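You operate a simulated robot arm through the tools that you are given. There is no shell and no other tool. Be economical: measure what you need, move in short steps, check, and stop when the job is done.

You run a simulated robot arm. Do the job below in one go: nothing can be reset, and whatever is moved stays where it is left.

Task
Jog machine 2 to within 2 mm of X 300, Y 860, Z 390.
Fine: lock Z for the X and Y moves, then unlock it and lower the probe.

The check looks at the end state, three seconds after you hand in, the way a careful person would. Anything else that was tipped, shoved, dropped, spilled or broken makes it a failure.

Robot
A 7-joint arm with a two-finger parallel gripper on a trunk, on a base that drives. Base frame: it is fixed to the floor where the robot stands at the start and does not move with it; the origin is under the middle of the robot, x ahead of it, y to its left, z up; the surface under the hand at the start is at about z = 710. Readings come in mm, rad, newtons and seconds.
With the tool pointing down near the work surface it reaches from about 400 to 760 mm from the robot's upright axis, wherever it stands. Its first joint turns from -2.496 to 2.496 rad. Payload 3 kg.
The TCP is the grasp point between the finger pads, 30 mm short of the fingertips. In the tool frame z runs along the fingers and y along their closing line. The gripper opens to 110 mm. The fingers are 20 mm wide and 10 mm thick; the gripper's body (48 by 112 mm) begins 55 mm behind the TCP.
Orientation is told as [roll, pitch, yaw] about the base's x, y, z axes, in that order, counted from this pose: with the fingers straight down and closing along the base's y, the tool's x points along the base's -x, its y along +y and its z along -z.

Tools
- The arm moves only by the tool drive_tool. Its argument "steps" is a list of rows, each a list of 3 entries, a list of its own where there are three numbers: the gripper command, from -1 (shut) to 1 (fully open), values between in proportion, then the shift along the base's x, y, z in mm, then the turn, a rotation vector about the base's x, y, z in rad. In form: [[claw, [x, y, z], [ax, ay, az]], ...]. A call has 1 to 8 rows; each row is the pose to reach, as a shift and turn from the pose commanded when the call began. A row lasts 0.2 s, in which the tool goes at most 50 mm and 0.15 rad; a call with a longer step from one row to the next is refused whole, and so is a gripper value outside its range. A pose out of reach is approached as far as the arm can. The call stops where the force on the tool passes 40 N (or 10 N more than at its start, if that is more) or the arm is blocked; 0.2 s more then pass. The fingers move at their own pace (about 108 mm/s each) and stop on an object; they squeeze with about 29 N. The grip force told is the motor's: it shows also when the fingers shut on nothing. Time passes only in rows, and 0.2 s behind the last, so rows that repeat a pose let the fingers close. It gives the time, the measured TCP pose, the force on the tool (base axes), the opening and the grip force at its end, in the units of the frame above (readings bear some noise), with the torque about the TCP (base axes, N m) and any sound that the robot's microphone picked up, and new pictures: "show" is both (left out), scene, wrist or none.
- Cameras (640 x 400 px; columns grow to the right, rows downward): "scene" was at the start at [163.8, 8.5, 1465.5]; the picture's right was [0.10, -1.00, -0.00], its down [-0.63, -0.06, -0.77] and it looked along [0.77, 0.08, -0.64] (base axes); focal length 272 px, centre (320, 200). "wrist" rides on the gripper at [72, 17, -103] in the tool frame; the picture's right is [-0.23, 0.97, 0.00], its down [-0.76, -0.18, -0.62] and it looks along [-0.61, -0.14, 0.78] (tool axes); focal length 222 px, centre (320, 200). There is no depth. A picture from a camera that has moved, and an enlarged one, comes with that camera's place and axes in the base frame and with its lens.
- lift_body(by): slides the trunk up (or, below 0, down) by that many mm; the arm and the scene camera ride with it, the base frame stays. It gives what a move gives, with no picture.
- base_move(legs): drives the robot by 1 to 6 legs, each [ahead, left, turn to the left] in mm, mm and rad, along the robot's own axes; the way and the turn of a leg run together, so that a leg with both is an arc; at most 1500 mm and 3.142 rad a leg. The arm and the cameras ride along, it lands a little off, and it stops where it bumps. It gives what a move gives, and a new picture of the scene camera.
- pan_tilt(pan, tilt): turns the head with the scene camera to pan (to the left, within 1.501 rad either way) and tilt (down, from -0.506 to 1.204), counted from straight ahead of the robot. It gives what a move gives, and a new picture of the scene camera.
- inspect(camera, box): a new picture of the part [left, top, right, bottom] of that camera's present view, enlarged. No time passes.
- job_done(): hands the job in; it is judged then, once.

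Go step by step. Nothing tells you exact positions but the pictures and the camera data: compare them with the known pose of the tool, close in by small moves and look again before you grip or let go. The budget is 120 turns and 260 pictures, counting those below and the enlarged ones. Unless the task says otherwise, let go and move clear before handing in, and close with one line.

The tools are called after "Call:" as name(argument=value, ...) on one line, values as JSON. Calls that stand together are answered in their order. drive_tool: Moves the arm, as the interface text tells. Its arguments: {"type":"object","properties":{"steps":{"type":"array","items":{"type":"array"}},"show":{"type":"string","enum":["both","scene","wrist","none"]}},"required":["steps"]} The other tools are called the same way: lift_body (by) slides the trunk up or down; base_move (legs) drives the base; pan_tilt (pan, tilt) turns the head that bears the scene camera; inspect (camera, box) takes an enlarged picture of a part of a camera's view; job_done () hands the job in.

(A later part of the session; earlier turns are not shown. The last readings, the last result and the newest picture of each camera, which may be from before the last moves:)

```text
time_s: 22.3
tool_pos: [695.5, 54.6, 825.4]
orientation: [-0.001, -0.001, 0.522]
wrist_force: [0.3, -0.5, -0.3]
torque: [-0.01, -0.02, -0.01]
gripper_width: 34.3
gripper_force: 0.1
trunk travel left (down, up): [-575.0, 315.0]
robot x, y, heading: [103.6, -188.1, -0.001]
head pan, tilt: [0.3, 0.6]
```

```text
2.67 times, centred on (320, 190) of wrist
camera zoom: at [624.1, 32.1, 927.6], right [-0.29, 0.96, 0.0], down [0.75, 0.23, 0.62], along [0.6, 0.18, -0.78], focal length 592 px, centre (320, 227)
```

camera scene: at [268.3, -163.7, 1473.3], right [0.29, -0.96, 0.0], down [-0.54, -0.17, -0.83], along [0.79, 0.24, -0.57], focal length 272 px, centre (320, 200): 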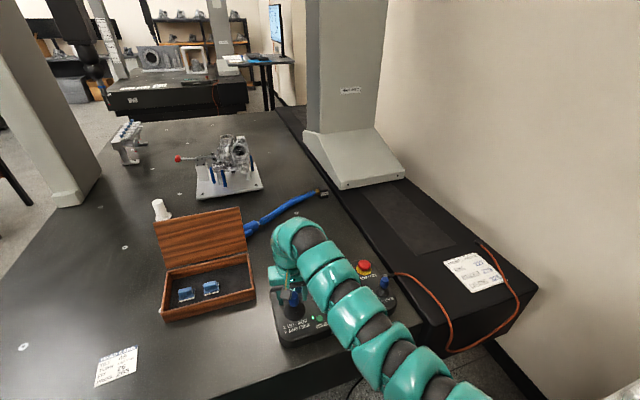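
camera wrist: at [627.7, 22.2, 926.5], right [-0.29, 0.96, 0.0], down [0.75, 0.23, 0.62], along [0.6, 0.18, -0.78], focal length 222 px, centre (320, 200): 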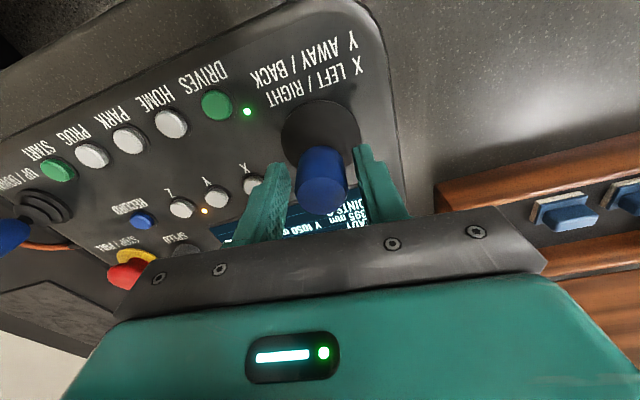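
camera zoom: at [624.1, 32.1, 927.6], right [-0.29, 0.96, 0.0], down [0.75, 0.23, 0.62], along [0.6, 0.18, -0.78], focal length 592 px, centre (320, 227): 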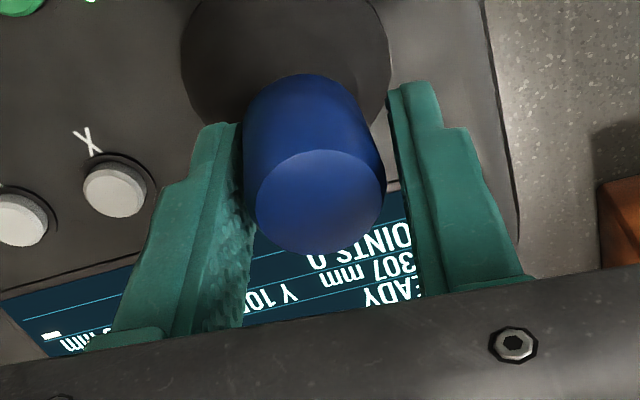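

307 and stopped. A gentler tilt (about 4 mm more) for a short time to find a slow rate.

Call:
drive_tool(steps=[[-0.38, [-2, 3.4, 0], [0, 0, 0]], [-0.38, [-2, 3.4, 0], [0, 0, 0]]], show="none")

Call:
inspect(camera="wrist", box=[200, 120, 440, 260])

```text
time_s: 22.9
tool_pos: [692.9, 58.3, 825.5]
orientation: [-0.001, -0.001, 0.52]
wrist_force: [1.1, -0.7, 0.6]
torque: [-0.05, -0.02, 0.03]
gripper_width: 34.8
gripper_force: 0.7
trunk travel left (down, up): [-575.0, 315.0]
robot x, y, heading: [102.3, -189.0, -0.001]
head pan, tilt: [0.3, 0.6]
```

```text
2.67 times, centred on (320, 190) of wrist
camera zoom: at [621.7, 35.4, 927.8], right [-0.29, 0.96, 0.0], down [0.75, 0.23, 0.62], along [0.6, 0.18, -0.78], focal length 592 px, centre (320, 227)
```

zoom: 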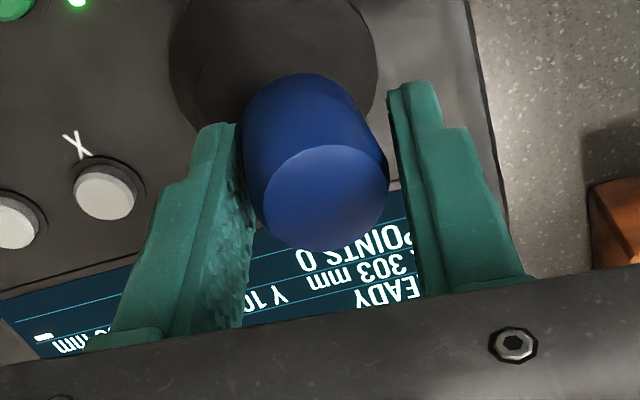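

303 at a slower rate. Easing back now should leave about 301.

Call:
drive_tool(steps=[[-0.38, [2, -3.4, 0], [0, 0, 0]]], show="none")

Call:
inspect(camera="wrist", box=[200, 120, 440, 260])

```text
time_s: 23.3
tool_pos: [694.8, 55.1, 824.7]
orientation: [0.0, -0.001, 0.52]
wrist_force: [1.7, -0.9, -0.6]
torque: [0.01, -0.03, 0.0]
gripper_width: 34.7
gripper_force: 1.0
trunk travel left (down, up): [-575.0, 315.0]
robot x, y, heading: [102.7, -189.1, -0.003]
head pan, tilt: [0.3, 0.6]
```

```text
2.67 times, centred on (320, 190) of wrist
camera zoom: at [624.0, 32.1, 927.7], right [-0.29, 0.96, 0.0], down [0.75, 0.23, 0.62], along [0.6, 0.18, -0.78], focal length 592 px, centre (320, 227)
```

zoom: 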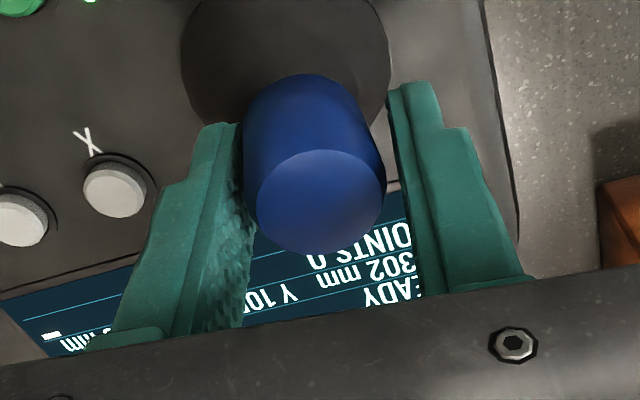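

302. One brief blip to bring it to about 300.

Call:
drive_tool(steps=[[-0.38, [-2, 3.4, 0], [0, 0, 0]], [-0.38, [0, 0, 0], [0, 0, 0]]], show="none")

Call:
inspect(camera="wrist", box=[200, 120, 440, 260])

```text
time_s: 23.9
tool_pos: [696.6, 54.5, 824.1]
orientation: [0.001, 0.0, 0.522]
wrist_force: [-0.7, -0.8, 0.1]
torque: [0.01, 0.02, 0.03]
gripper_width: 34.5
gripper_force: 0.5
trunk travel left (down, up): [-575.0, 315.0]
robot x, y, heading: [103.4, -190.8, -0.006]
head pan, tilt: [0.3, 0.6]
```

```text
2.67 times, centred on (320, 190) of wrist
camera zoom: at [624.8, 31.7, 927.9], right [-0.29, 0.96, 0.0], down [0.75, 0.23, 0.62], along [0.6, 0.18, -0.78], focal length 592 px, centre (320, 227)
```

zoom: 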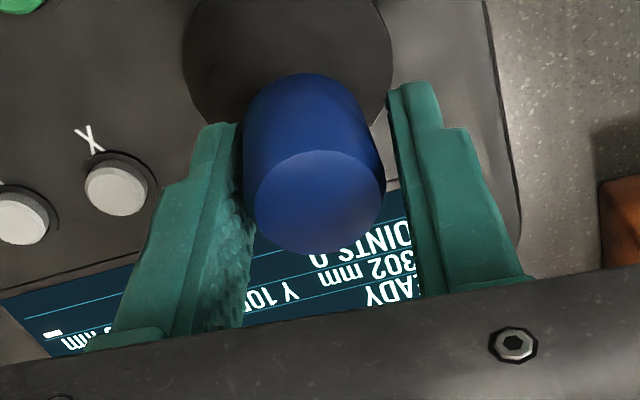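

Still 302. I'll hold one row longer.

Call:
drive_tool(steps=[[-0.38, [-2, 3.4, 0], [0, 0, 0]], [-0.38, [-2, 3.4, 0], [0, 0, 0]], [-0.38, [0, 0, 0], [0, 0, 0]]], show="none")

Call:
inspect(camera="wrist", box=[200, 120, 440, 260])

```text
time_s: 24.7
tool_pos: [695.1, 54.5, 824.6]
orientation: [0.001, 0.001, 0.523]
wrist_force: [0.2, -1.0, -0.5]
torque: [0.01, -0.01, -0.03]
gripper_width: 34.7
gripper_force: 0.6
trunk travel left (down, up): [-575.0, 315.0]
robot x, y, heading: [105.9, -188.5, 0.0]
head pan, tilt: [0.3, 0.6]
```

```text
2.67 times, centred on (320, 190) of wrist
camera zoom: at [624.1, 32.3, 927.6], right [-0.29, 0.96, 0.0], down [0.75, 0.23, 0.62], along [0.6, 0.18, -0.78], focal length 592 px, centre (320, 227)
```

zoom: 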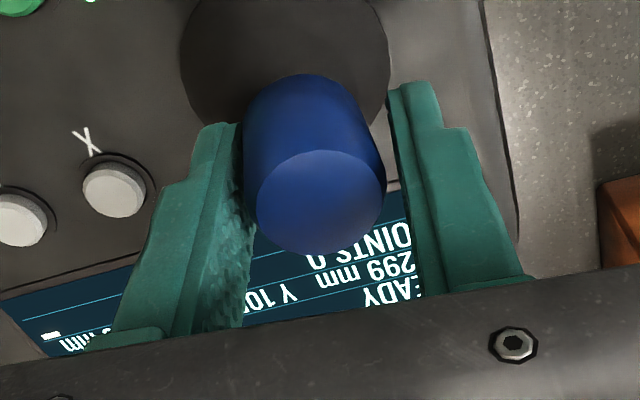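

X is 299, within tolerance. Now I'll recentre, grip the cap centrally and check that nothing drifts before pulling back for Y.

Call:
drive_tool(steps=[[-0.38, [5, -9.2, 0], [0, 0, 0]], [-0.38, [5, -9.2, 0], [0, 0, 0]], [-1, [5, -9.2, 0], [0, 0, 0]]], show="none")

Call:
inspect(camera="wrist", box=[200, 120, 440, 260])

```text
time_s: 25.5
tool_pos: [701.0, 44.5, 825.6]
orientation: [0.002, 0.0, 0.522]
wrist_force: [-0.9, 0.5, 0.7]
torque: [0.05, 0.02, 0.11]
gripper_width: 29.1
gripper_force: 44.7
trunk travel left (down, up): [-575.0, 315.0]
robot x, y, heading: [101.8, -187.4, 0.002]
head pan, tilt: [0.3, 0.6]
```

```text
2.67 times, centred on (320, 190) of wrist
camera zoom: at [629.8, 22.4, 928.2], right [-0.29, 0.96, 0.0], down [0.75, 0.23, 0.62], along [0.6, 0.18, -0.78], focal length 592 px, centre (320, 227)
```

zoom: 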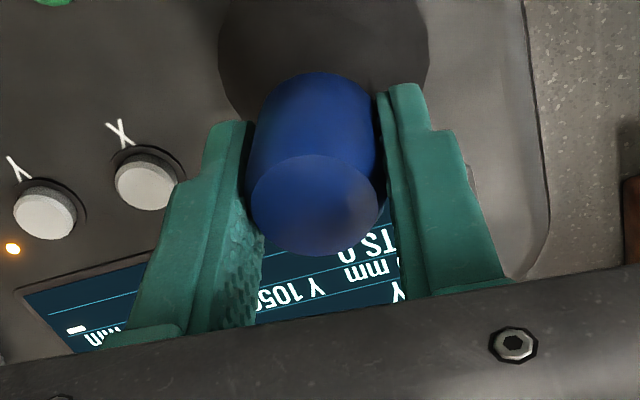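

Gripped, with Y still 1050. Now I'll pull back toward me by 17 mm and look.

Call:
drive_tool(steps=[[-1, [-7, -4, 0], [0, 0, 0]], [-1, [-14.7, -8.5, -1], [0, 0, 0]]], show="none")

Call:
inspect(camera="wrist", box=[200, 120, 440, 260])

```text
time_s: 26.1
tool_pos: [688.1, 38.0, 825.6]
orientation: [0.0, -0.003, 0.52]
wrist_force: [15.0, 11.3, 8.1]
torque: [0.75, -1.1, -0.01]
gripper_width: 29.3
gripper_force: 45.1
trunk travel left (down, up): [-575.0, 315.0]
robot x, y, heading: [107.6, -191.3, 0.001]
head pan, tilt: [0.3, 0.6]
```

```text
2.67 times, centred on (320, 190) of wrist
camera zoom: at [616.2, 16.1, 926.9], right [-0.29, 0.96, 0.0], down [0.75, 0.22, 0.63], along [0.6, 0.18, -0.78], focal length 592 px, centre (320, 227)
```

zoom: 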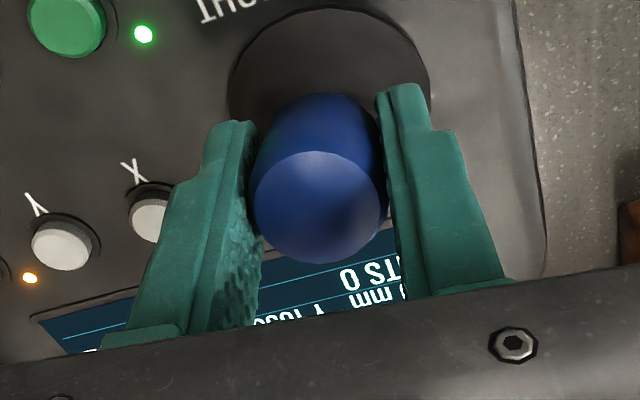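

The stick is well over. I'll zoom in on the display strip.

Call:
inspect(camera="wrist", box=[285, 210, 355, 250])

Call:
drive_tool(steps=[[-1, [0, 0, 0], [0, 0, 0]], [-1, [0, 0, 0], [0, 0, 0]], [-1, [0, 0, 0], [0, 0, 0]], [-1, [0, 0, 0], [0, 0, 0]]], show="none")

Call:
inspect(camera="wrist", box=[285, 210, 355, 250])

```text
9.14 times, centred on (320, 230) of wrist
camera zoom: at [616.2, 16.1, 926.9], right [-0.29, 0.96, 0.0], down [0.75, 0.22, 0.63], along [0.6, 0.18, -0.78], focal length 2031 px, centre (320, -74)
```

zoom: 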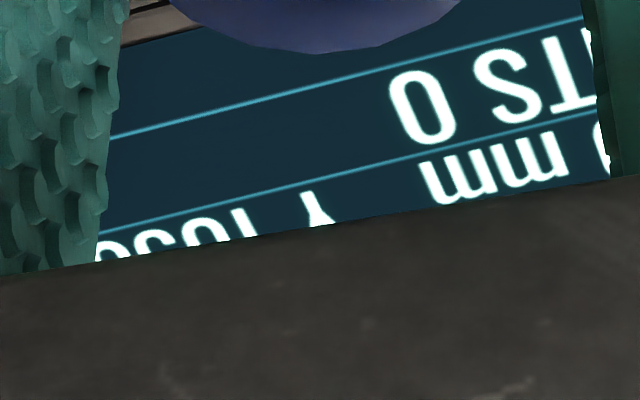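

```text
time_s: 27.1
tool_pos: [685.8, 37.5, 823.8]
orientation: [0.0, -0.002, 0.521]
wrist_force: [13.9, 6.9, 13.5]
torque: [0.58, -1.05, 0.0]
gripper_width: 29.2
gripper_force: 44.9
trunk travel left (down, up): [-575.0, 315.0]
robot x, y, heading: [103.1, -187.6, -0.004]
head pan, tilt: [0.3, 0.6]
```

```text
9.14 times, centred on (320, 230) of wrist
camera zoom: at [615.0, 15.4, 926.6], right [-0.29, 0.96, 0.0], down [0.75, 0.23, 0.62], along [0.6, 0.18, -0.78], focal length 2031 px, centre (320, -74)
```

zoom: 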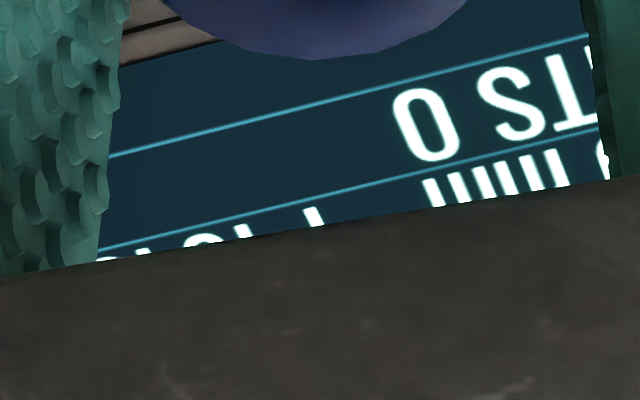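

The digits are cut off. I'll return to centre and read.

Call:
drive_tool(steps=[[-1, [7, 4, 0], [0, 0, 0]], [-1, [14.7, 8.5, 1], [0, 0, 0]], [-0.3, [14.7, 8.5, 1], [0, 0, 0]]], show="none")

Call:
inspect(camera="wrist", box=[200, 120, 440, 260])

```text
time_s: 27.9
tool_pos: [701.1, 46.0, 824.9]
orientation: [0.0, 0.0, 0.522]
wrist_force: [-0.1, 0.2, -1.0]
torque: [-0.03, -0.02, 0.01]
gripper_width: 38.6
gripper_force: 0.0
trunk travel left (down, up): [-575.0, 315.0]
robot x, y, heading: [106.1, -189.0, -0.001]
head pan, tilt: [0.3, 0.6]
```

```text
2.67 times, centred on (320, 190) of wrist
camera zoom: at [629.2, 23.2, 927.8], right [-0.29, 0.96, 0.0], down [0.75, 0.23, 0.62], along [0.6, 0.18, -0.78], focal length 592 px, centre (320, 227)
```

zoom: 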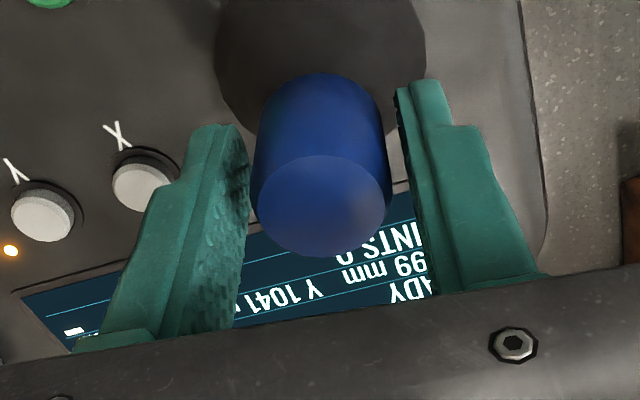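

Y is down to 1041 and X still 299, but only slowly since the upright grip fought the tilt. I'll regrip and tilt the tool together with the stick.

Call:
drive_tool(steps=[[-1, [0, 0, 0], [0, 0, 0]], [-1, [-6, -3.5, -0.5], [0.058, -0.1, 0]], [-1, [-12, -7, -1.6], [0.117, -0.2, 0]], [-1, [-17.7, -10.2, -3.6], [0.175, -0.303, 0]], [-1, [-17.7, -10.2, -3.6], [0.175, -0.303, 0]]], show="both")

Call:
inspect(camera="wrist", box=[200, 120, 440, 260])

```text
time_s: 29.1
tool_pos: [682.0, 33.7, 826.5]
orientation: [0.004, -0.361, 0.52]
wrist_force: [-2.6, 1.5, 39.1]
torque: [0.5, -0.31, 0.08]
gripper_width: 28.9
gripper_force: 44.5
trunk travel left (down, up): [-575.0, 315.0]
robot x, y, heading: [109.1, -192.0, -0.002]
head pan, tilt: [0.3, 0.6]
camera scene: at [264.4, -165.3, 1474.3], right [0.29, -0.96, 0.0], down [-0.54, -0.16, -0.83], along [0.79, 0.24, -0.56], focal length 272 px, centre (320, 200)
camera wrist: at [584.0, -4.3, 896.5], right [-0.3, 0.95, 0.08], down [0.52, 0.09, 0.85], along [0.8, 0.3, -0.52], focal length 222 px, centre (320, 200)
```

scene: 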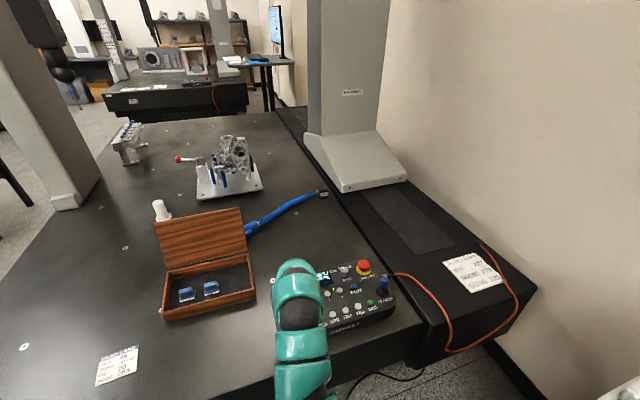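
wrist: 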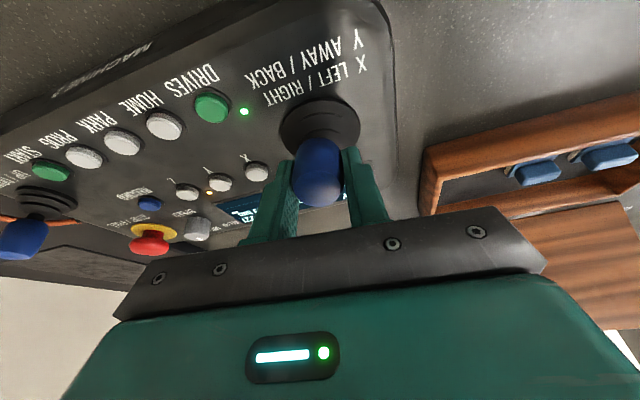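

```text
2.67 times, centred on (320, 190) of wrist
camera zoom: at [584.0, -4.3, 896.5], right [-0.3, 0.95, 0.08], down [0.52, 0.09, 0.85], along [0.8, 0.3, -0.52], focal length 592 px, centre (320, 227)
```

zoom: 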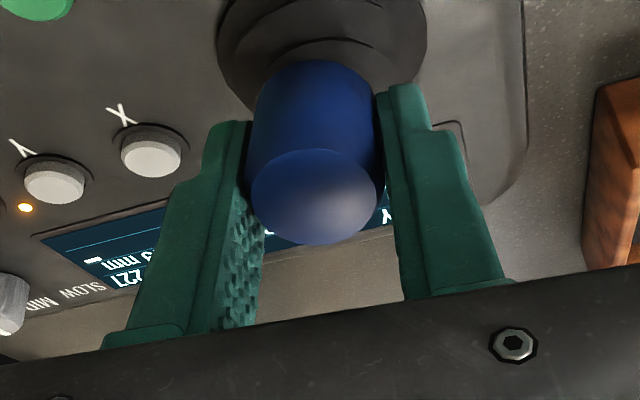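

The stick is over, but I'm pressing down on it with 39 N. I'll relieve by 5 mm upward and hold.

Call:
drive_tool(steps=[[-1, [0, 0, 5], [0, 0, 0]], [-1, [0, 0, 5], [0, 0, 0]], [-1, [0, 0, 5], [0, 0, 0]]], show="none")

Call:
inspect(camera="scene", box=[265, 240, 405, 330])

```text
time_s: 29.9
tool_pos: [682.7, 34.4, 825.4]
orientation: [0.0, -0.348, 0.523]
wrist_force: [5.1, 3.8, 12.4]
torque: [0.33, -0.47, 0.06]
gripper_width: 28.7
gripper_force: 44.6
trunk travel left (down, up): [-575.0, 315.0]
robot x, y, heading: [105.2, -188.0, -0.003]
head pan, tilt: [0.3, 0.6]
```

```text
4.44 times, centred on (335, 285) of scene
camera zoom: at [267.7, -163.7, 1473.2], right [0.29, -0.96, 0.0], down [-0.54, -0.17, -0.83], along [0.79, 0.24, -0.56], focal length 1207 px, centre (253, -178)
```

zoom: 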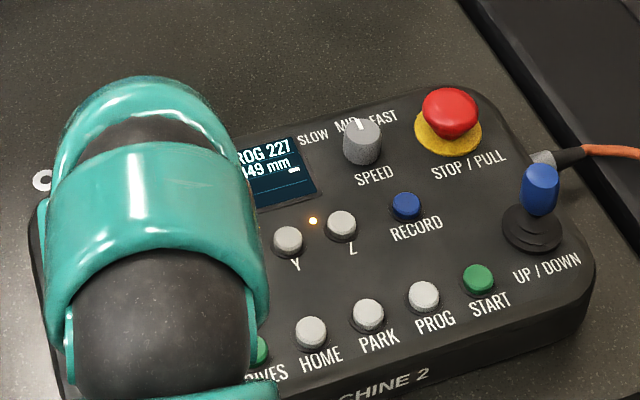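

Z reads 449 (to be set later anyway). I'll keep holding for another 1.8 s, then return and read Y.

Call:
drive_tool(steps=[[-1, [0, 0, 0], [0, 0, 0]], [-1, [0, 0, 0], [0, 0, 0]], [-1, [0, 0, 0], [0, 0, 0]], [-1, [6, 3.5, 0], [-0.058, 0.1, 0]], [-1, [12, 7, -0.5], [-0.117, 0.2, 0]], [-1, [17.7, 10.2, -1.4], [-0.175, 0.303, 0]], [-0.3, [17.7, 10.2, -1.4], [-0.175, 0.303, 0]]], show="none")

Call:
inspect(camera="wrist", box=[200, 120, 440, 260])

```text
time_s: 31.5
tool_pos: [700.9, 44.7, 823.8]
orientation: [-0.001, 0.006, 0.52]
wrist_force: [0.4, 0.5, 0.6]
torque: [0.03, 0.02, 0.04]
gripper_width: 38.5
gripper_force: 0.1
trunk travel left (down, up): [-575.0, 315.0]
robot x, y, heading: [107.6, -188.5, 0.001]
head pan, tilt: [0.3, 0.6]
```

```text
2.67 times, centred on (320, 190) of wrist
camera zoom: at [628.7, 22.7, 927.5], right [-0.29, 0.96, 0.0], down [0.75, 0.23, 0.62], along [0.59, 0.18, -0.78], focal length 592 px, centre (320, 227)
```

zoom: 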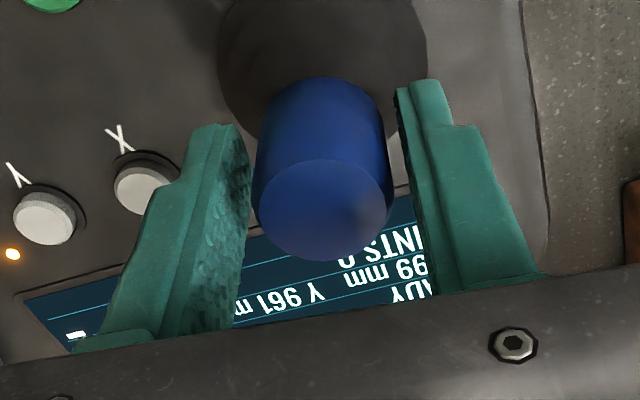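

Y 961, X 299 unchanged: roughly 33 mm/s. Another similar cycle with a 2.0 s hold should give about 873.

Call:
drive_tool(steps=[[-1, [0, 0, 0], [0, 0, 0]], [-1, [-6, -3.5, 0], [0.058, -0.1, 0]], [-1, [-12, -7, 0.5], [0.117, -0.2, 0]], [-1, [-17.7, -10.2, 1.4], [0.175, -0.303, 0]], [-1, [-17.7, -10.2, 1.4], [0.175, -0.303, 0]], [-1, [-17.7, -10.2, 1.4], [0.175, -0.303, 0]], [-1, [-17.7, -10.2, 1.4], [0.175, -0.303, 0]], [-1, [-17.7, -10.2, 1.4], [0.175, -0.303, 0]]], show="none")

Call:
drive_tool(steps=[[-1, [0, 0, 0], [0, 0, 0]], [-1, [0, 0, 0], [0, 0, 0]], [-1, [0, 0, 0], [0, 0, 0]], [-1, [0, 0, 0], [0, 0, 0]], [-1, [6, 3.5, 0], [-0.058, 0.1, 0]], [-1, [12, 7, -0.5], [-0.117, 0.2, 0]], [-1, [17.7, 10.2, -1.4], [-0.175, 0.303, 0]], [-0.3, [17.7, 10.2, -1.4], [-0.175, 0.303, 0]]], show="none")

Call:
inspect(camera="wrist", box=[200, 120, 440, 260])

```text
time_s: 33.3
tool_pos: [685.4, 35.1, 825.6]
orientation: [0.003, -0.347, 0.52]
wrist_force: [-6.3, 2.4, -27.9]
torque: [-0.2, 0.87, 0.13]
gripper_width: 29.3
gripper_force: 44.7
trunk travel left (down, up): [-575.0, 315.0]
robot x, y, heading: [106.4, -190.4, -0.004]
head pan, tilt: [0.3, 0.6]
```

```text
time_s: 35.1
tool_pos: [701.8, 43.9, 824.6]
orientation: [0.0, 0.003, 0.52]
wrist_force: [1.0, 0.4, 0.0]
torque: [-0.03, -0.01, 0.01]
gripper_width: 38.3
gripper_force: 0.1
trunk travel left (down, up): [-575.0, 315.0]
robot x, y, heading: [109.4, -189.7, 0.001]
head pan, tilt: [0.3, 0.6]
```

```text
2.67 times, centred on (320, 190) of wrist
camera zoom: at [629.8, 22.4, 928.1], right [-0.29, 0.96, 0.0], down [0.75, 0.23, 0.62], along [0.6, 0.18, -0.78], focal length 592 px, centre (320, 227)
```

zoom: 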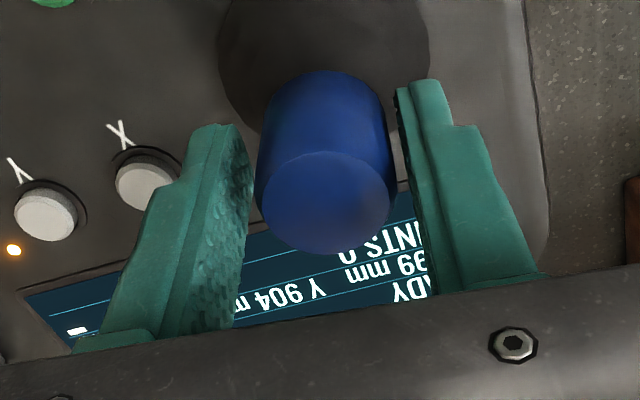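

Y 904 (the stick was slightly pulled up this time, so slower). 44 mm remain; I'll run a shorter cycle aiming for about 870.

Call:
drive_tool(steps=[[-1, [0, 0, 0], [0, 0, 0]], [-1, [-6, -3.5, 0], [0.058, -0.1, 0]], [-1, [-12, -7, -0.3], [0.117, -0.2, 0]], [-1, [-17.7, -10.2, -0.7], [0.175, -0.303, 0]], [-1, [-17.7, -10.2, -0.7], [0.175, -0.303, 0]]], show="none")

Call:
drive_tool(steps=[[-1, [0, 0, 0], [0, 0, 0]], [-1, [6, 3.5, 0.3], [-0.058, 0.1, 0]], [-1, [12, 7, 0.5], [-0.117, 0.2, 0]], [-1, [17.7, 10.2, 0.7], [-0.175, 0.303, 0]], [-0.3, [17.7, 10.2, 0.7], [-0.175, 0.303, 0]]], show="none")

Call:
inspect(camera="wrist", box=[200, 120, 440, 260])

```text
time_s: 36.3
tool_pos: [681.4, 36.2, 821.8]
orientation: [0.002, -0.349, 0.523]
wrist_force: [-13.6, -3.6, -9.9]
torque: [-0.33, 1.16, 0.13]
gripper_width: 29.4
gripper_force: 44.8
trunk travel left (down, up): [-575.0, 315.0]
robot x, y, heading: [107.0, -190.6, 0.002]
head pan, tilt: [0.3, 0.6]
```

```text
time_s: 37.5
tool_pos: [704.0, 43.4, 826.0]
orientation: [0.0, 0.001, 0.521]
wrist_force: [-0.2, 0.2, -0.5]
torque: [0.01, -0.05, 0.04]
gripper_width: 38.6
gripper_force: 0.0
trunk travel left (down, up): [-575.0, 315.0]
robot x, y, heading: [107.3, -190.4, -0.001]
head pan, tilt: [0.3, 0.6]
```

```text
2.67 times, centred on (320, 190) of wrist
camera zoom: at [631.2, 21.6, 928.3], right [-0.29, 0.96, 0.0], down [0.75, 0.22, 0.62], along [0.6, 0.18, -0.78], focal length 592 px, centre (320, 227)
```

zoom: 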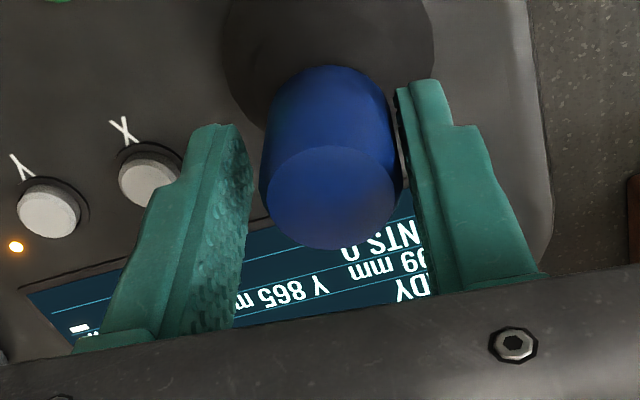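

Y 865, but X looks like 309 now; I'll zoom to verify.

Call:
inspect(camera="wrist", box=[285, 200, 365, 250])

```text
8.00 times, centred on (325, 225) of wrist
camera zoom: at [631.2, 21.6, 928.3], right [-0.29, 0.96, 0.0], down [0.75, 0.22, 0.62], along [0.6, 0.18, -0.78], focal length 1777 px, centre (280, 0)
```

zoom: 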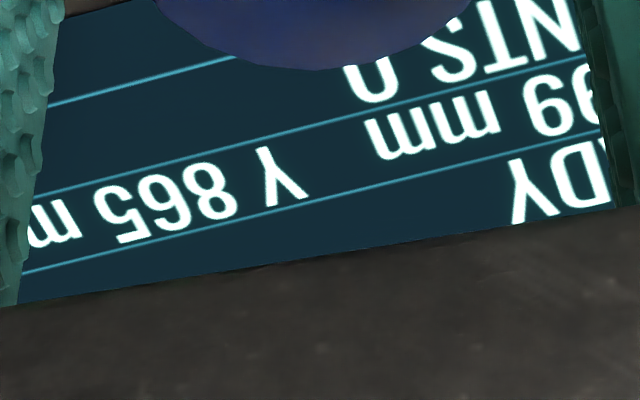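

X is still 299; only Y needs 5 mm more. I'll recentre, grip and use the gentle upright pull (about 7 mm/s).

Call:
drive_tool(steps=[[-0.3, [-2.5, 1.2, -1], [0, 0, 0]], [-1, [-2.5, 1.2, -1], [0, 0, 0]], [-1, [-9.5, -2.8, -1], [0, 0, 0]], [-1, [-17.2, -7.3, -2], [0, 0, 0]], [-1, [-17.2, -7.3, -2], [0, 0, 0]], [-1, [-9.5, -2.8, -1], [0, 0, 0]], [-1, [-2.5, 1.2, -1], [0, 0, 0]], [-0.3, [-2.5, 1.2, -1], [0, 0, 0]]], show="none")

Call:
inspect(camera="wrist", box=[200, 120, 440, 260])

```text
time_s: 39.3
tool_pos: [697.3, 46.3, 824.0]
orientation: [0.0, -0.001, 0.52]
wrist_force: [-0.5, -0.4, -0.3]
torque: [-0.01, -0.01, -0.01]
gripper_width: 38.6
gripper_force: 0.1
trunk travel left (down, up): [-575.0, 315.0]
robot x, y, heading: [107.8, -191.4, 0.003]
head pan, tilt: [0.3, 0.6]
```

```text
2.67 times, centred on (320, 190) of wrist
camera zoom: at [626.4, 23.9, 927.1], right [-0.29, 0.96, 0.0], down [0.75, 0.23, 0.62], along [0.6, 0.18, -0.78], focal length 592 px, centre (320, 227)
```

zoom: 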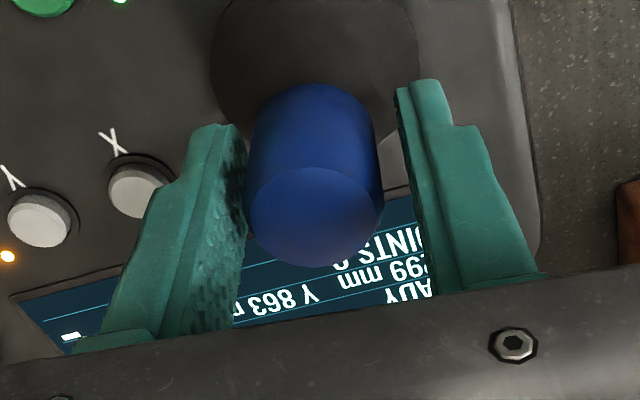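

Y 863, X 299. Same again with a slightly longer hold.

Call:
drive_tool(steps=[[-0.3, [3, -0.8, 0], [0, 0, 0]], [-1, [3, -0.8, 0], [0, 0, 0]], [-1, [-4, -4.8, 0], [0, 0, 0]], [-1, [-11.7, -9.3, -1], [0, 0, 0]], [-1, [-11.7, -9.3, -1], [0, 0, 0]], [-1, [-11.7, -9.3, -1], [0, 0, 0]], [-1, [-4, -4.8, 0], [0, 0, 0]], [-1, [3, -0.8, 0], [0, 0, 0]]], show="none")

Call:
drive_tool(steps=[[-0.3, [0, 0, 0], [0, 0, 0]]], show="none")

Call:
inspect(camera="wrist", box=[200, 120, 440, 260])

```text
time_s: 41.1
tool_pos: [696.9, 44.0, 823.9]
orientation: [0.0, 0.005, 0.523]
wrist_force: [-16.8, -7.0, -3.7]
torque: [-0.54, 1.17, 0.04]
gripper_width: 29.2
gripper_force: 44.6
trunk travel left (down, up): [-575.0, 315.0]
robot x, y, heading: [104.3, -191.3, -0.002]
head pan, tilt: [0.3, 0.6]
```

```text
time_s: 41.5
tool_pos: [700.6, 45.0, 825.0]
orientation: [0.0, -0.003, 0.522]
wrist_force: [-0.1, 1.3, 0.2]
torque: [-0.01, -0.01, -0.02]
gripper_width: 38.7
gripper_force: 0.0
trunk travel left (down, up): [-575.0, 315.0]
robot x, y, heading: [107.0, -190.1, -0.004]
head pan, tilt: [0.3, 0.6]
```

```text
2.67 times, centred on (320, 190) of wrist
camera zoom: at [629.7, 22.7, 927.7], right [-0.29, 0.96, 0.0], down [0.75, 0.22, 0.62], along [0.6, 0.18, -0.78], focal length 592 px, centre (320, 227)
```

zoom: 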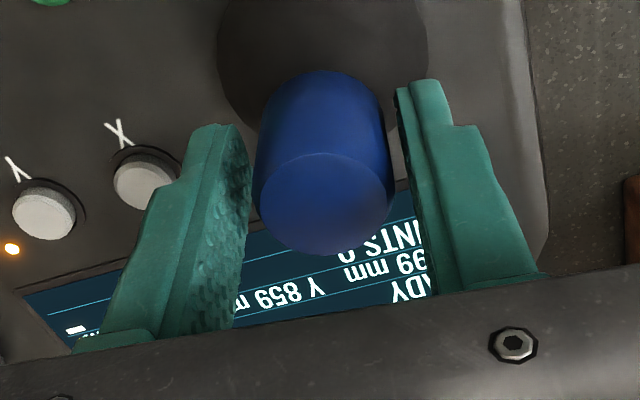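

Y 859, X 299: both within tolerance. I'll open, lift clear and go back over the Z button with the fingers shut.

Call:
drive_tool(steps=[[0, [0, 0, 0], [0, 0, 0]], [0, [0, 0, 40], [0, 0, 0]], [0, [0, 0, 80], [0, 0, 0]], [-1, [25, -27, 80], [0, 0, 0]], [-1, [50, -54, 80], [0, 0, 0]], [-1, [75, -81, 80], [0, 0, 0]], [-1, [98.5, -107, 50], [0, 0, 0]], [-1, [98.5, -107, 0], [0, 0, 0]]], show="wrist")

Call:
inspect(camera="scene", box=[265, 240, 405, 330])

```text
time_s: 43.3
tool_pos: [800.1, -63.1, 822.2]
orientation: [0.0, 0.001, 0.521]
wrist_force: [-0.3, -0.8, -0.1]
torque: [0.0, 0.01, -0.02]
gripper_width: 0.0
gripper_force: 29.0
trunk travel left (down, up): [-575.0, 315.0]
robot x, y, heading: [109.6, -188.8, -0.002]
head pan, tilt: [0.3, 0.6]
camera wrist: at [729.6, -84.8, 924.9], right [-0.29, 0.96, 0.0], down [0.75, 0.23, 0.62], along [0.6, 0.18, -0.78], focal length 222 px, centre (320, 200)
```

wrist: 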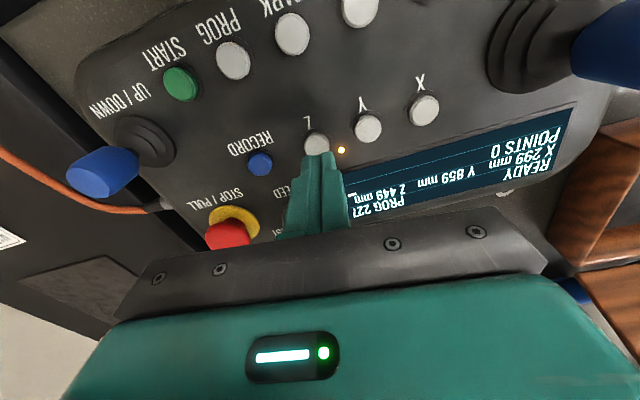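

```text
4.44 times, centred on (335, 285) of scene
camera zoom: at [268.8, -163.5, 1473.1], right [0.29, -0.96, 0.0], down [-0.54, -0.17, -0.82], along [0.79, 0.24, -0.57], focal length 1207 px, centre (253, -178)
```

zoom: 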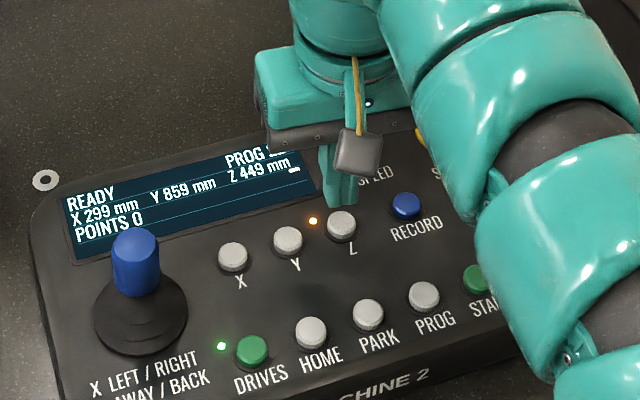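

The display reads X 299, Y 859, Z 449. Pressing Z again to unlock.

Call:
drive_tool(steps=[[-1, [0, 0.5, -20], [0, 0, 0]], [-1, [0, 0.5, -27], [0, 0, 0]], [-1, [0, 0.5, -30], [0, 0, 0]], [-1, [0, 0.5, -32], [0, 0, 0]]], show="none")

Call:
inspect(camera="scene", box=[265, 240, 405, 330])

```text
time_s: 44.3
tool_pos: [801.0, -60.4, 794.1]
orientation: [0.0, -0.005, 0.522]
wrist_force: [6.2, 1.8, 16.3]
torque: [-0.01, -0.09, -0.05]
gripper_width: 0.0
gripper_force: 28.8
trunk travel left (down, up): [-575.0, 315.0]
robot x, y, heading: [105.5, -190.4, -0.003]
head pan, tilt: [0.3, 0.6]
heard: click
```

```text
4.44 times, centred on (335, 285) of scene
camera zoom: at [267.3, -163.7, 1473.7], right [0.29, -0.96, 0.0], down [-0.54, -0.17, -0.83], along [0.79, 0.24, -0.56], focal length 1207 px, centre (253, -178)
```

zoom: 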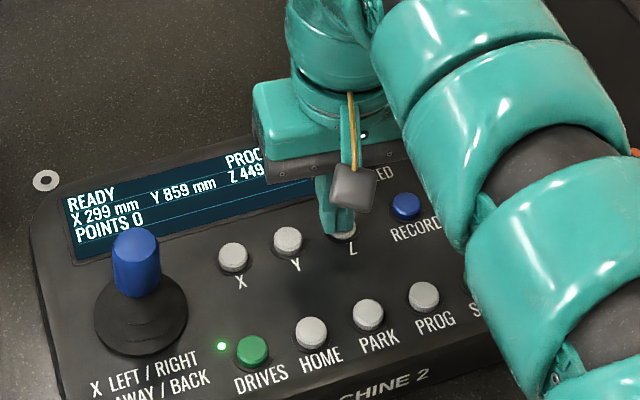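

Lamp off, Z unlocked. I'll rise and move over the UP/DOWN lever with the gripper half open.

Call:
drive_tool(steps=[[-1, [0, 0, 45], [0, 0, 0]], [-1, [0, 0, 90], [0, 0, 0]], [-1, [8, -30, 110], [0, 0, 0]], [-1, [16, -65, 110], [0, 0, 0]], [0, [26, -98, 110], [0, 0, 0]], [0, [36, -130, 110], [0, 0, 0]], [0, [36, -130, 110], [0, 0, 0]]])

Call:
inspect(camera="wrist", box=[180, 60, 460, 240])

Call:
inspect(camera="scene", box=[265, 240, 405, 330])

```text
time_s: 45.9
tool_pos: [835.6, -190.6, 901.8]
orientation: [0.0, 0.0, 0.522]
wrist_force: [-0.5, -0.5, 0.5]
torque: [0.0, 0.0, 0.0]
gripper_width: 55.0
gripper_force: 0.0
trunk travel left (down, up): [-575.0, 315.0]
robot x, y, heading: [104.4, -191.2, 0.001]
head pan, tilt: [0.3, 0.6]
camera scene: at [268.3, -163.5, 1473.2], right [0.29, -0.96, 0.0], down [-0.54, -0.17, -0.83], along [0.79, 0.24, -0.57], focal length 272 px, centre (320, 200)
camera wrist: at [765.2, -213.4, 1004.7], right [-0.29, 0.96, 0.0], down [0.75, 0.23, 0.62], along [0.6, 0.18, -0.78], focal length 222 px, centre (320, 200)
```

scene: 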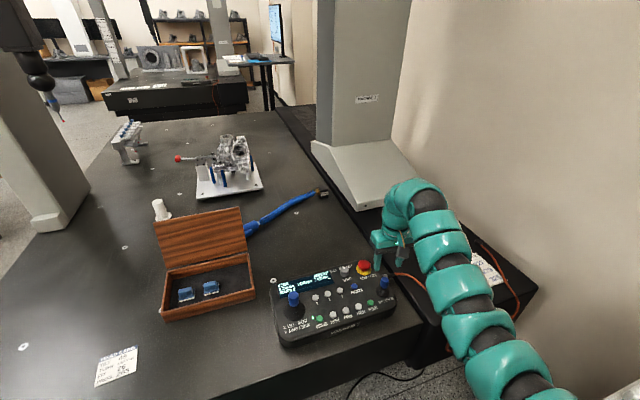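
wrist: 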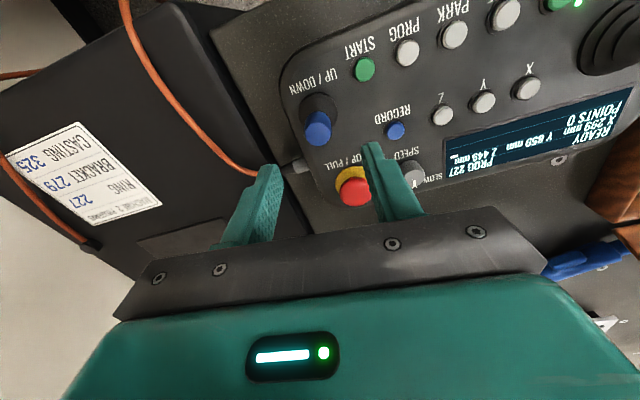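

```text
2.22 times, centred on (320, 150) of wrist
camera zoom: at [765.2, -213.4, 1004.7], right [-0.29, 0.96, 0.0], down [0.75, 0.23, 0.62], along [0.6, 0.18, -0.78], focal length 494 px, centre (320, 311)
```

zoom: 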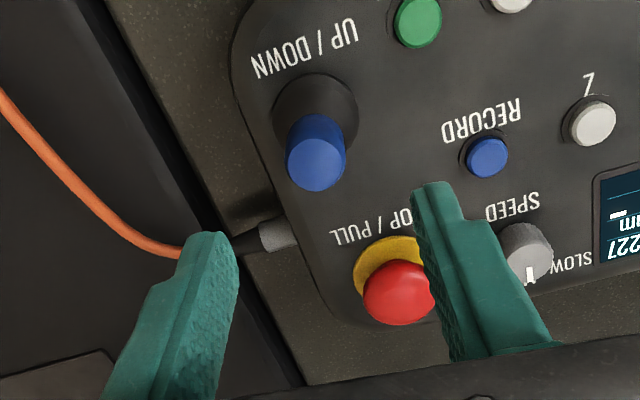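

```text
4.44 times, centred on (335, 285) of scene
camera zoom: at [268.3, -163.5, 1473.2], right [0.29, -0.96, 0.0], down [-0.54, -0.17, -0.83], along [0.79, 0.24, -0.57], focal length 1207 px, centre (253, -178)
```

zoom: 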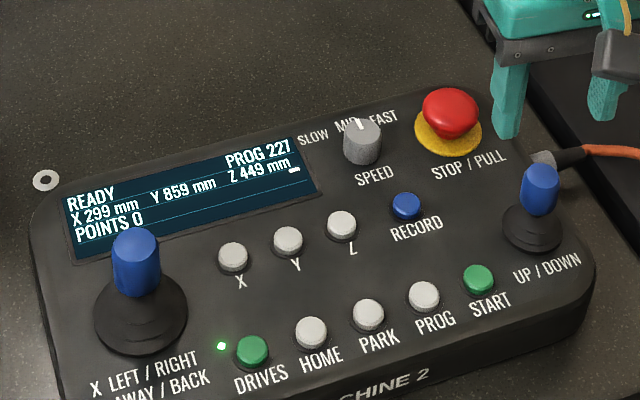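

Lever cap at about (841, −192, 800). The scene camera also sees the full display from here. I'll descend around the lever.

Call:
drive_tool(steps=[[0, [4, -1, -35], [0, 0, 0]], [0, [4, -1, -72], [0, 0, 0]], [0, [4, -1, -72], [0, 0, 0]]], show="none")

Call:
inspect(camera="wrist", box=[180, 60, 460, 240])

Call:
inspect(camera="scene", box=[265, 240, 405, 330])

```text
time_s: 46.7
tool_pos: [842.4, -192.0, 828.1]
orientation: [0.001, 0.0, 0.522]
wrist_force: [0.1, -0.3, -0.3]
torque: [-0.02, 0.04, 0.01]
gripper_width: 55.1
gripper_force: 0.1
trunk travel left (down, up): [-575.0, 315.0]
robot x, y, heading: [106.9, -192.0, -0.004]
head pan, tilt: [0.3, 0.6]
```

```text
2.22 times, centred on (320, 150) of wrist
camera zoom: at [770.8, -214.7, 930.8], right [-0.29, 0.96, 0.0], down [0.75, 0.23, 0.62], along [0.6, 0.18, -0.78], focal length 494 px, centre (320, 311)
```

zoom: 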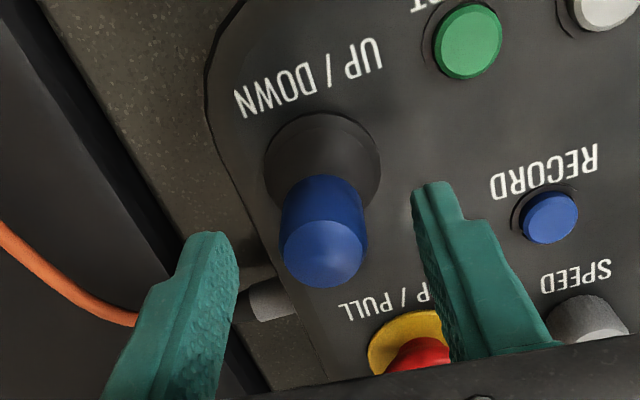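

```text
4.44 times, centred on (335, 285) of scene
camera zoom: at [268.3, -163.8, 1473.3], right [0.29, -0.96, 0.0], down [-0.54, -0.17, -0.83], along [0.79, 0.24, -0.56], focal length 1207 px, centre (253, -178)
```

zoom: 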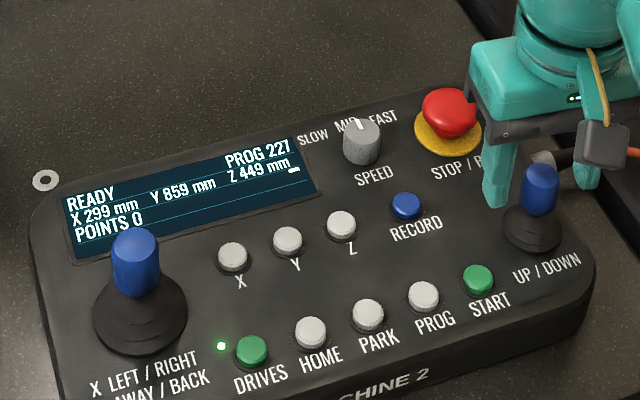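

Aligned. I'll lower 18 mm and close on the lever cap.

Call:
drive_tool(steps=[[0, [-1, -0.5, -10], [0, 0, 0]], [0, [-1, -0.5, -18], [0, 0, 0]], [-0.4, [-1, -0.5, -18], [0, 0, 0]], [-1, [-1, -0.5, -18], [0, 0, 0]], [-1, [-1, -0.5, -18], [0, 0, 0]]], show="none")

Call:
inspect(camera="wrist", box=[180, 60, 460, 240])

Call:
inspect(camera="scene", box=[265, 240, 405, 330])

```text
time_s: 47.9
tool_pos: [839.0, -190.6, 809.9]
orientation: [0.0, 0.0, 0.521]
wrist_force: [-0.6, 1.8, -0.7]
torque: [-0.02, -0.01, 0.04]
gripper_width: 24.5
gripper_force: 45.5
trunk travel left (down, up): [-575.0, 315.0]
robot x, y, heading: [106.1, -186.5, -0.001]
head pan, tilt: [0.3, 0.6]
```

```text
2.22 times, centred on (320, 150) of wrist
camera zoom: at [769.1, -213.9, 913.5], right [-0.29, 0.96, 0.0], down [0.75, 0.23, 0.62], along [0.6, 0.18, -0.78], focal length 494 px, centre (320, 311)
```

zoom: 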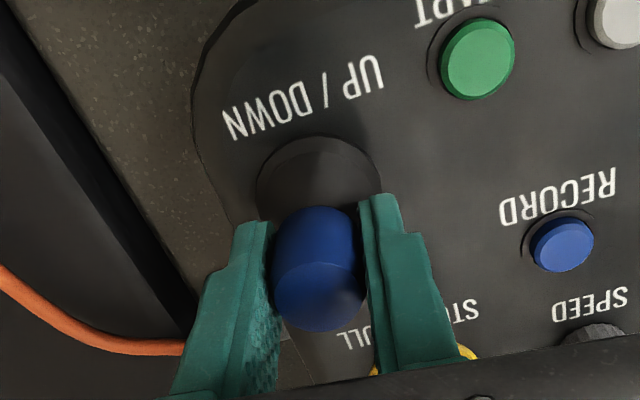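

```text
4.44 times, centred on (335, 285) of scene
camera zoom: at [268.3, -163.5, 1473.2], right [0.29, -0.96, 0.0], down [-0.54, -0.17, -0.83], along [0.79, 0.24, -0.56], focal length 1207 px, centre (253, -178)
```

zoom: 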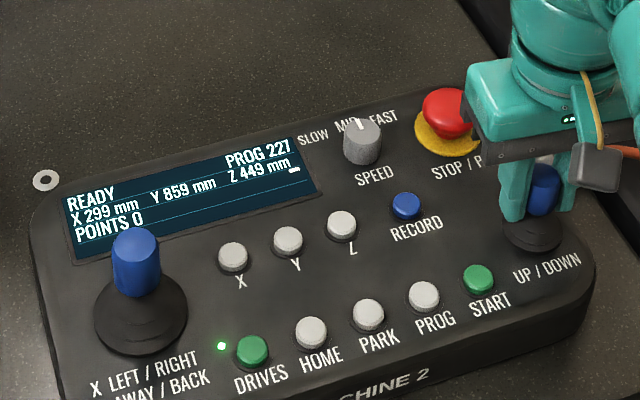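

Gripped, Z still 449, and the display is readable live. Small pull back (9 mm with tilt) to test direction.

Call:
drive_tool(steps=[[-1, [-4, -2.3, 0], [0.045, -0.078, 0]], [-1, [-7.8, -4.5, -0.5], [0.09, -0.155, 0]]], show="none")

Call:
inspect(camera="scene", box=[265, 240, 405, 330])

```text
time_s: 48.5
tool_pos: [831.7, -197.1, 811.5]
orientation: [0.001, -0.18, 0.519]
wrist_force: [9.1, 0.8, 3.2]
torque: [0.42, -0.16, -0.18]
gripper_width: 24.5
gripper_force: 44.7
trunk travel left (down, up): [-575.0, 315.0]
robot x, y, heading: [105.2, -191.8, -0.002]
head pan, tilt: [0.3, 0.6]
```

```text
4.44 times, centred on (335, 285) of scene
camera zoom: at [269.2, -163.8, 1473.1], right [0.29, -0.96, 0.0], down [-0.54, -0.17, -0.82], along [0.79, 0.24, -0.57], focal length 1207 px, centre (253, -178)
```

zoom: 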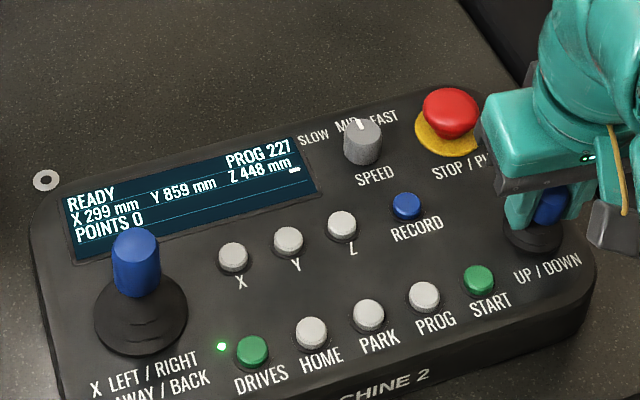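

Z 448: back is down, slowly. A bit more pull and hold.

Call:
drive_tool(steps=[[-1, [-3, -1.7, -0.3], [0.035, -0.06, 0]], [-1, [-3, -1.7, -0.3], [0.035, -0.06, 0]], [-1, [-3, -1.7, -0.3], [0.035, -0.06, 0]], [-1, [-3, -1.7, -0.3], [0.035, -0.06, 0]]], show="none")

Call:
inspect(camera="scene", box=[265, 240, 405, 330])

```text
time_s: 49.5
tool_pos: [827.5, -199.6, 809.2]
orientation: [0.002, -0.248, 0.52]
wrist_force: [10.5, -4.1, -4.2]
torque: [0.1, -0.19, 0.02]
gripper_width: 24.6
gripper_force: 44.3
trunk travel left (down, up): [-575.0, 315.0]
robot x, y, heading: [101.6, -187.9, -0.002]
head pan, tilt: [0.3, 0.6]
```

```text
4.44 times, centred on (335, 285) of scene
camera zoom: at [270.0, -164.2, 1473.0], right [0.29, -0.96, 0.0], down [-0.54, -0.17, -0.82], along [0.79, 0.24, -0.57], focal length 1207 px, centre (253, -178)
```

zoom: 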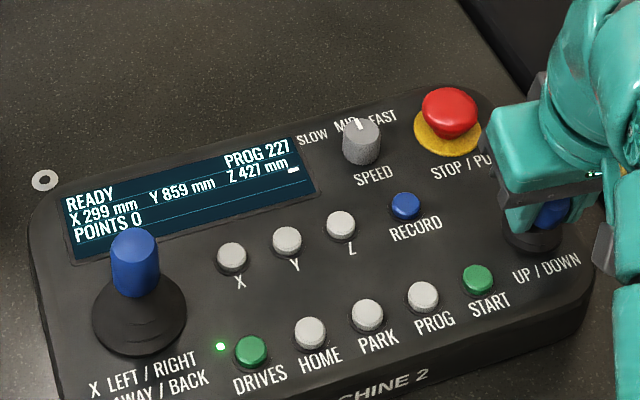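

Z 427, about 25 mm/s. I'll hold 0.8 s more.

Call:
drive_tool(steps=[[-1, [0, 0, 0], [0, 0, 0]], [-1, [0, 0, 0], [0, 0, 0]], [-1, [0, 0, 0], [0, 0, 0]]], show="none")

Call:
inspect(camera="scene", box=[265, 240, 405, 330])

```text
time_s: 50.3
tool_pos: [829.3, -200.4, 809.8]
orientation: [0.002, -0.247, 0.52]
wrist_force: [9.9, -5.7, -4.8]
torque: [0.05, -0.1, 0.05]
gripper_width: 24.6
gripper_force: 45.0
trunk travel left (down, up): [-575.0, 315.0]
robot x, y, heading: [103.6, -192.2, -0.005]
head pan, tilt: [0.3, 0.6]
```

```text
4.44 times, centred on (335, 285) of scene
camera zoom: at [270.1, -164.4, 1473.0], right [0.29, -0.96, 0.0], down [-0.54, -0.17, -0.82], along [0.79, 0.24, -0.57], focal length 1207 px, centre (253, -178)
```

zoom: 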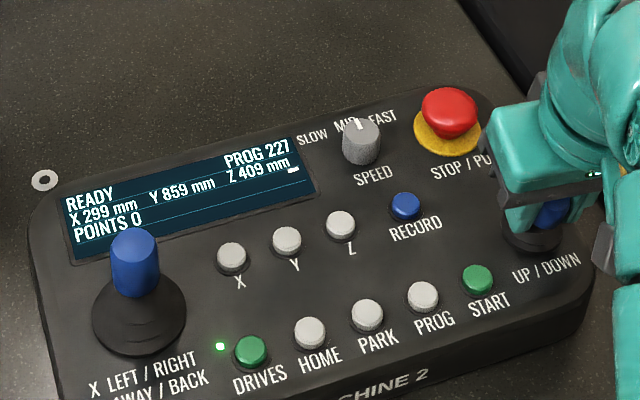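

Z 409. One more row, then ease to the gentler tilt.

Call:
drive_tool(steps=[[-1, [0, 0, 0], [0, 0, 0]], [-1, [3, 1.7, 0.3], [-0.035, 0.06, 0]]], show="none")

Call:
inspect(camera="scene", box=[265, 240, 405, 330])

```text
time_s: 50.9
tool_pos: [831.3, -198.1, 809.4]
orientation: [0.002, -0.179, 0.522]
wrist_force: [11.0, -4.9, -5.4]
torque: [-0.13, -0.34, 0.35]
gripper_width: 24.4
gripper_force: 45.0
trunk travel left (down, up): [-575.0, 315.0]
robot x, y, heading: [107.0, -187.5, -0.0]
head pan, tilt: [0.3, 0.6]
```

```text
4.44 times, centred on (335, 285) of scene
camera zoom: at [269.9, -164.0, 1473.0], right [0.29, -0.96, 0.0], down [-0.54, -0.17, -0.82], along [0.79, 0.24, -0.57], focal length 1207 px, centre (253, -178)
```

zoom: 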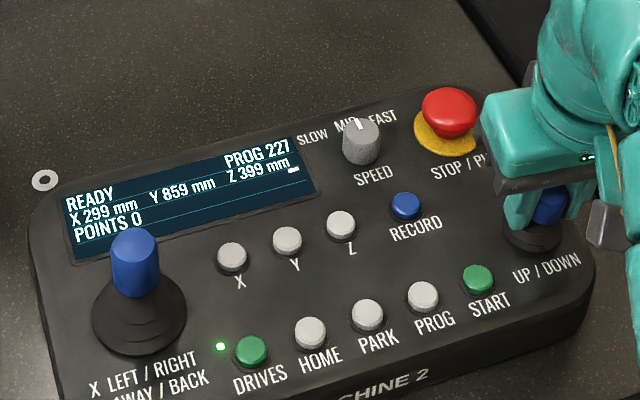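

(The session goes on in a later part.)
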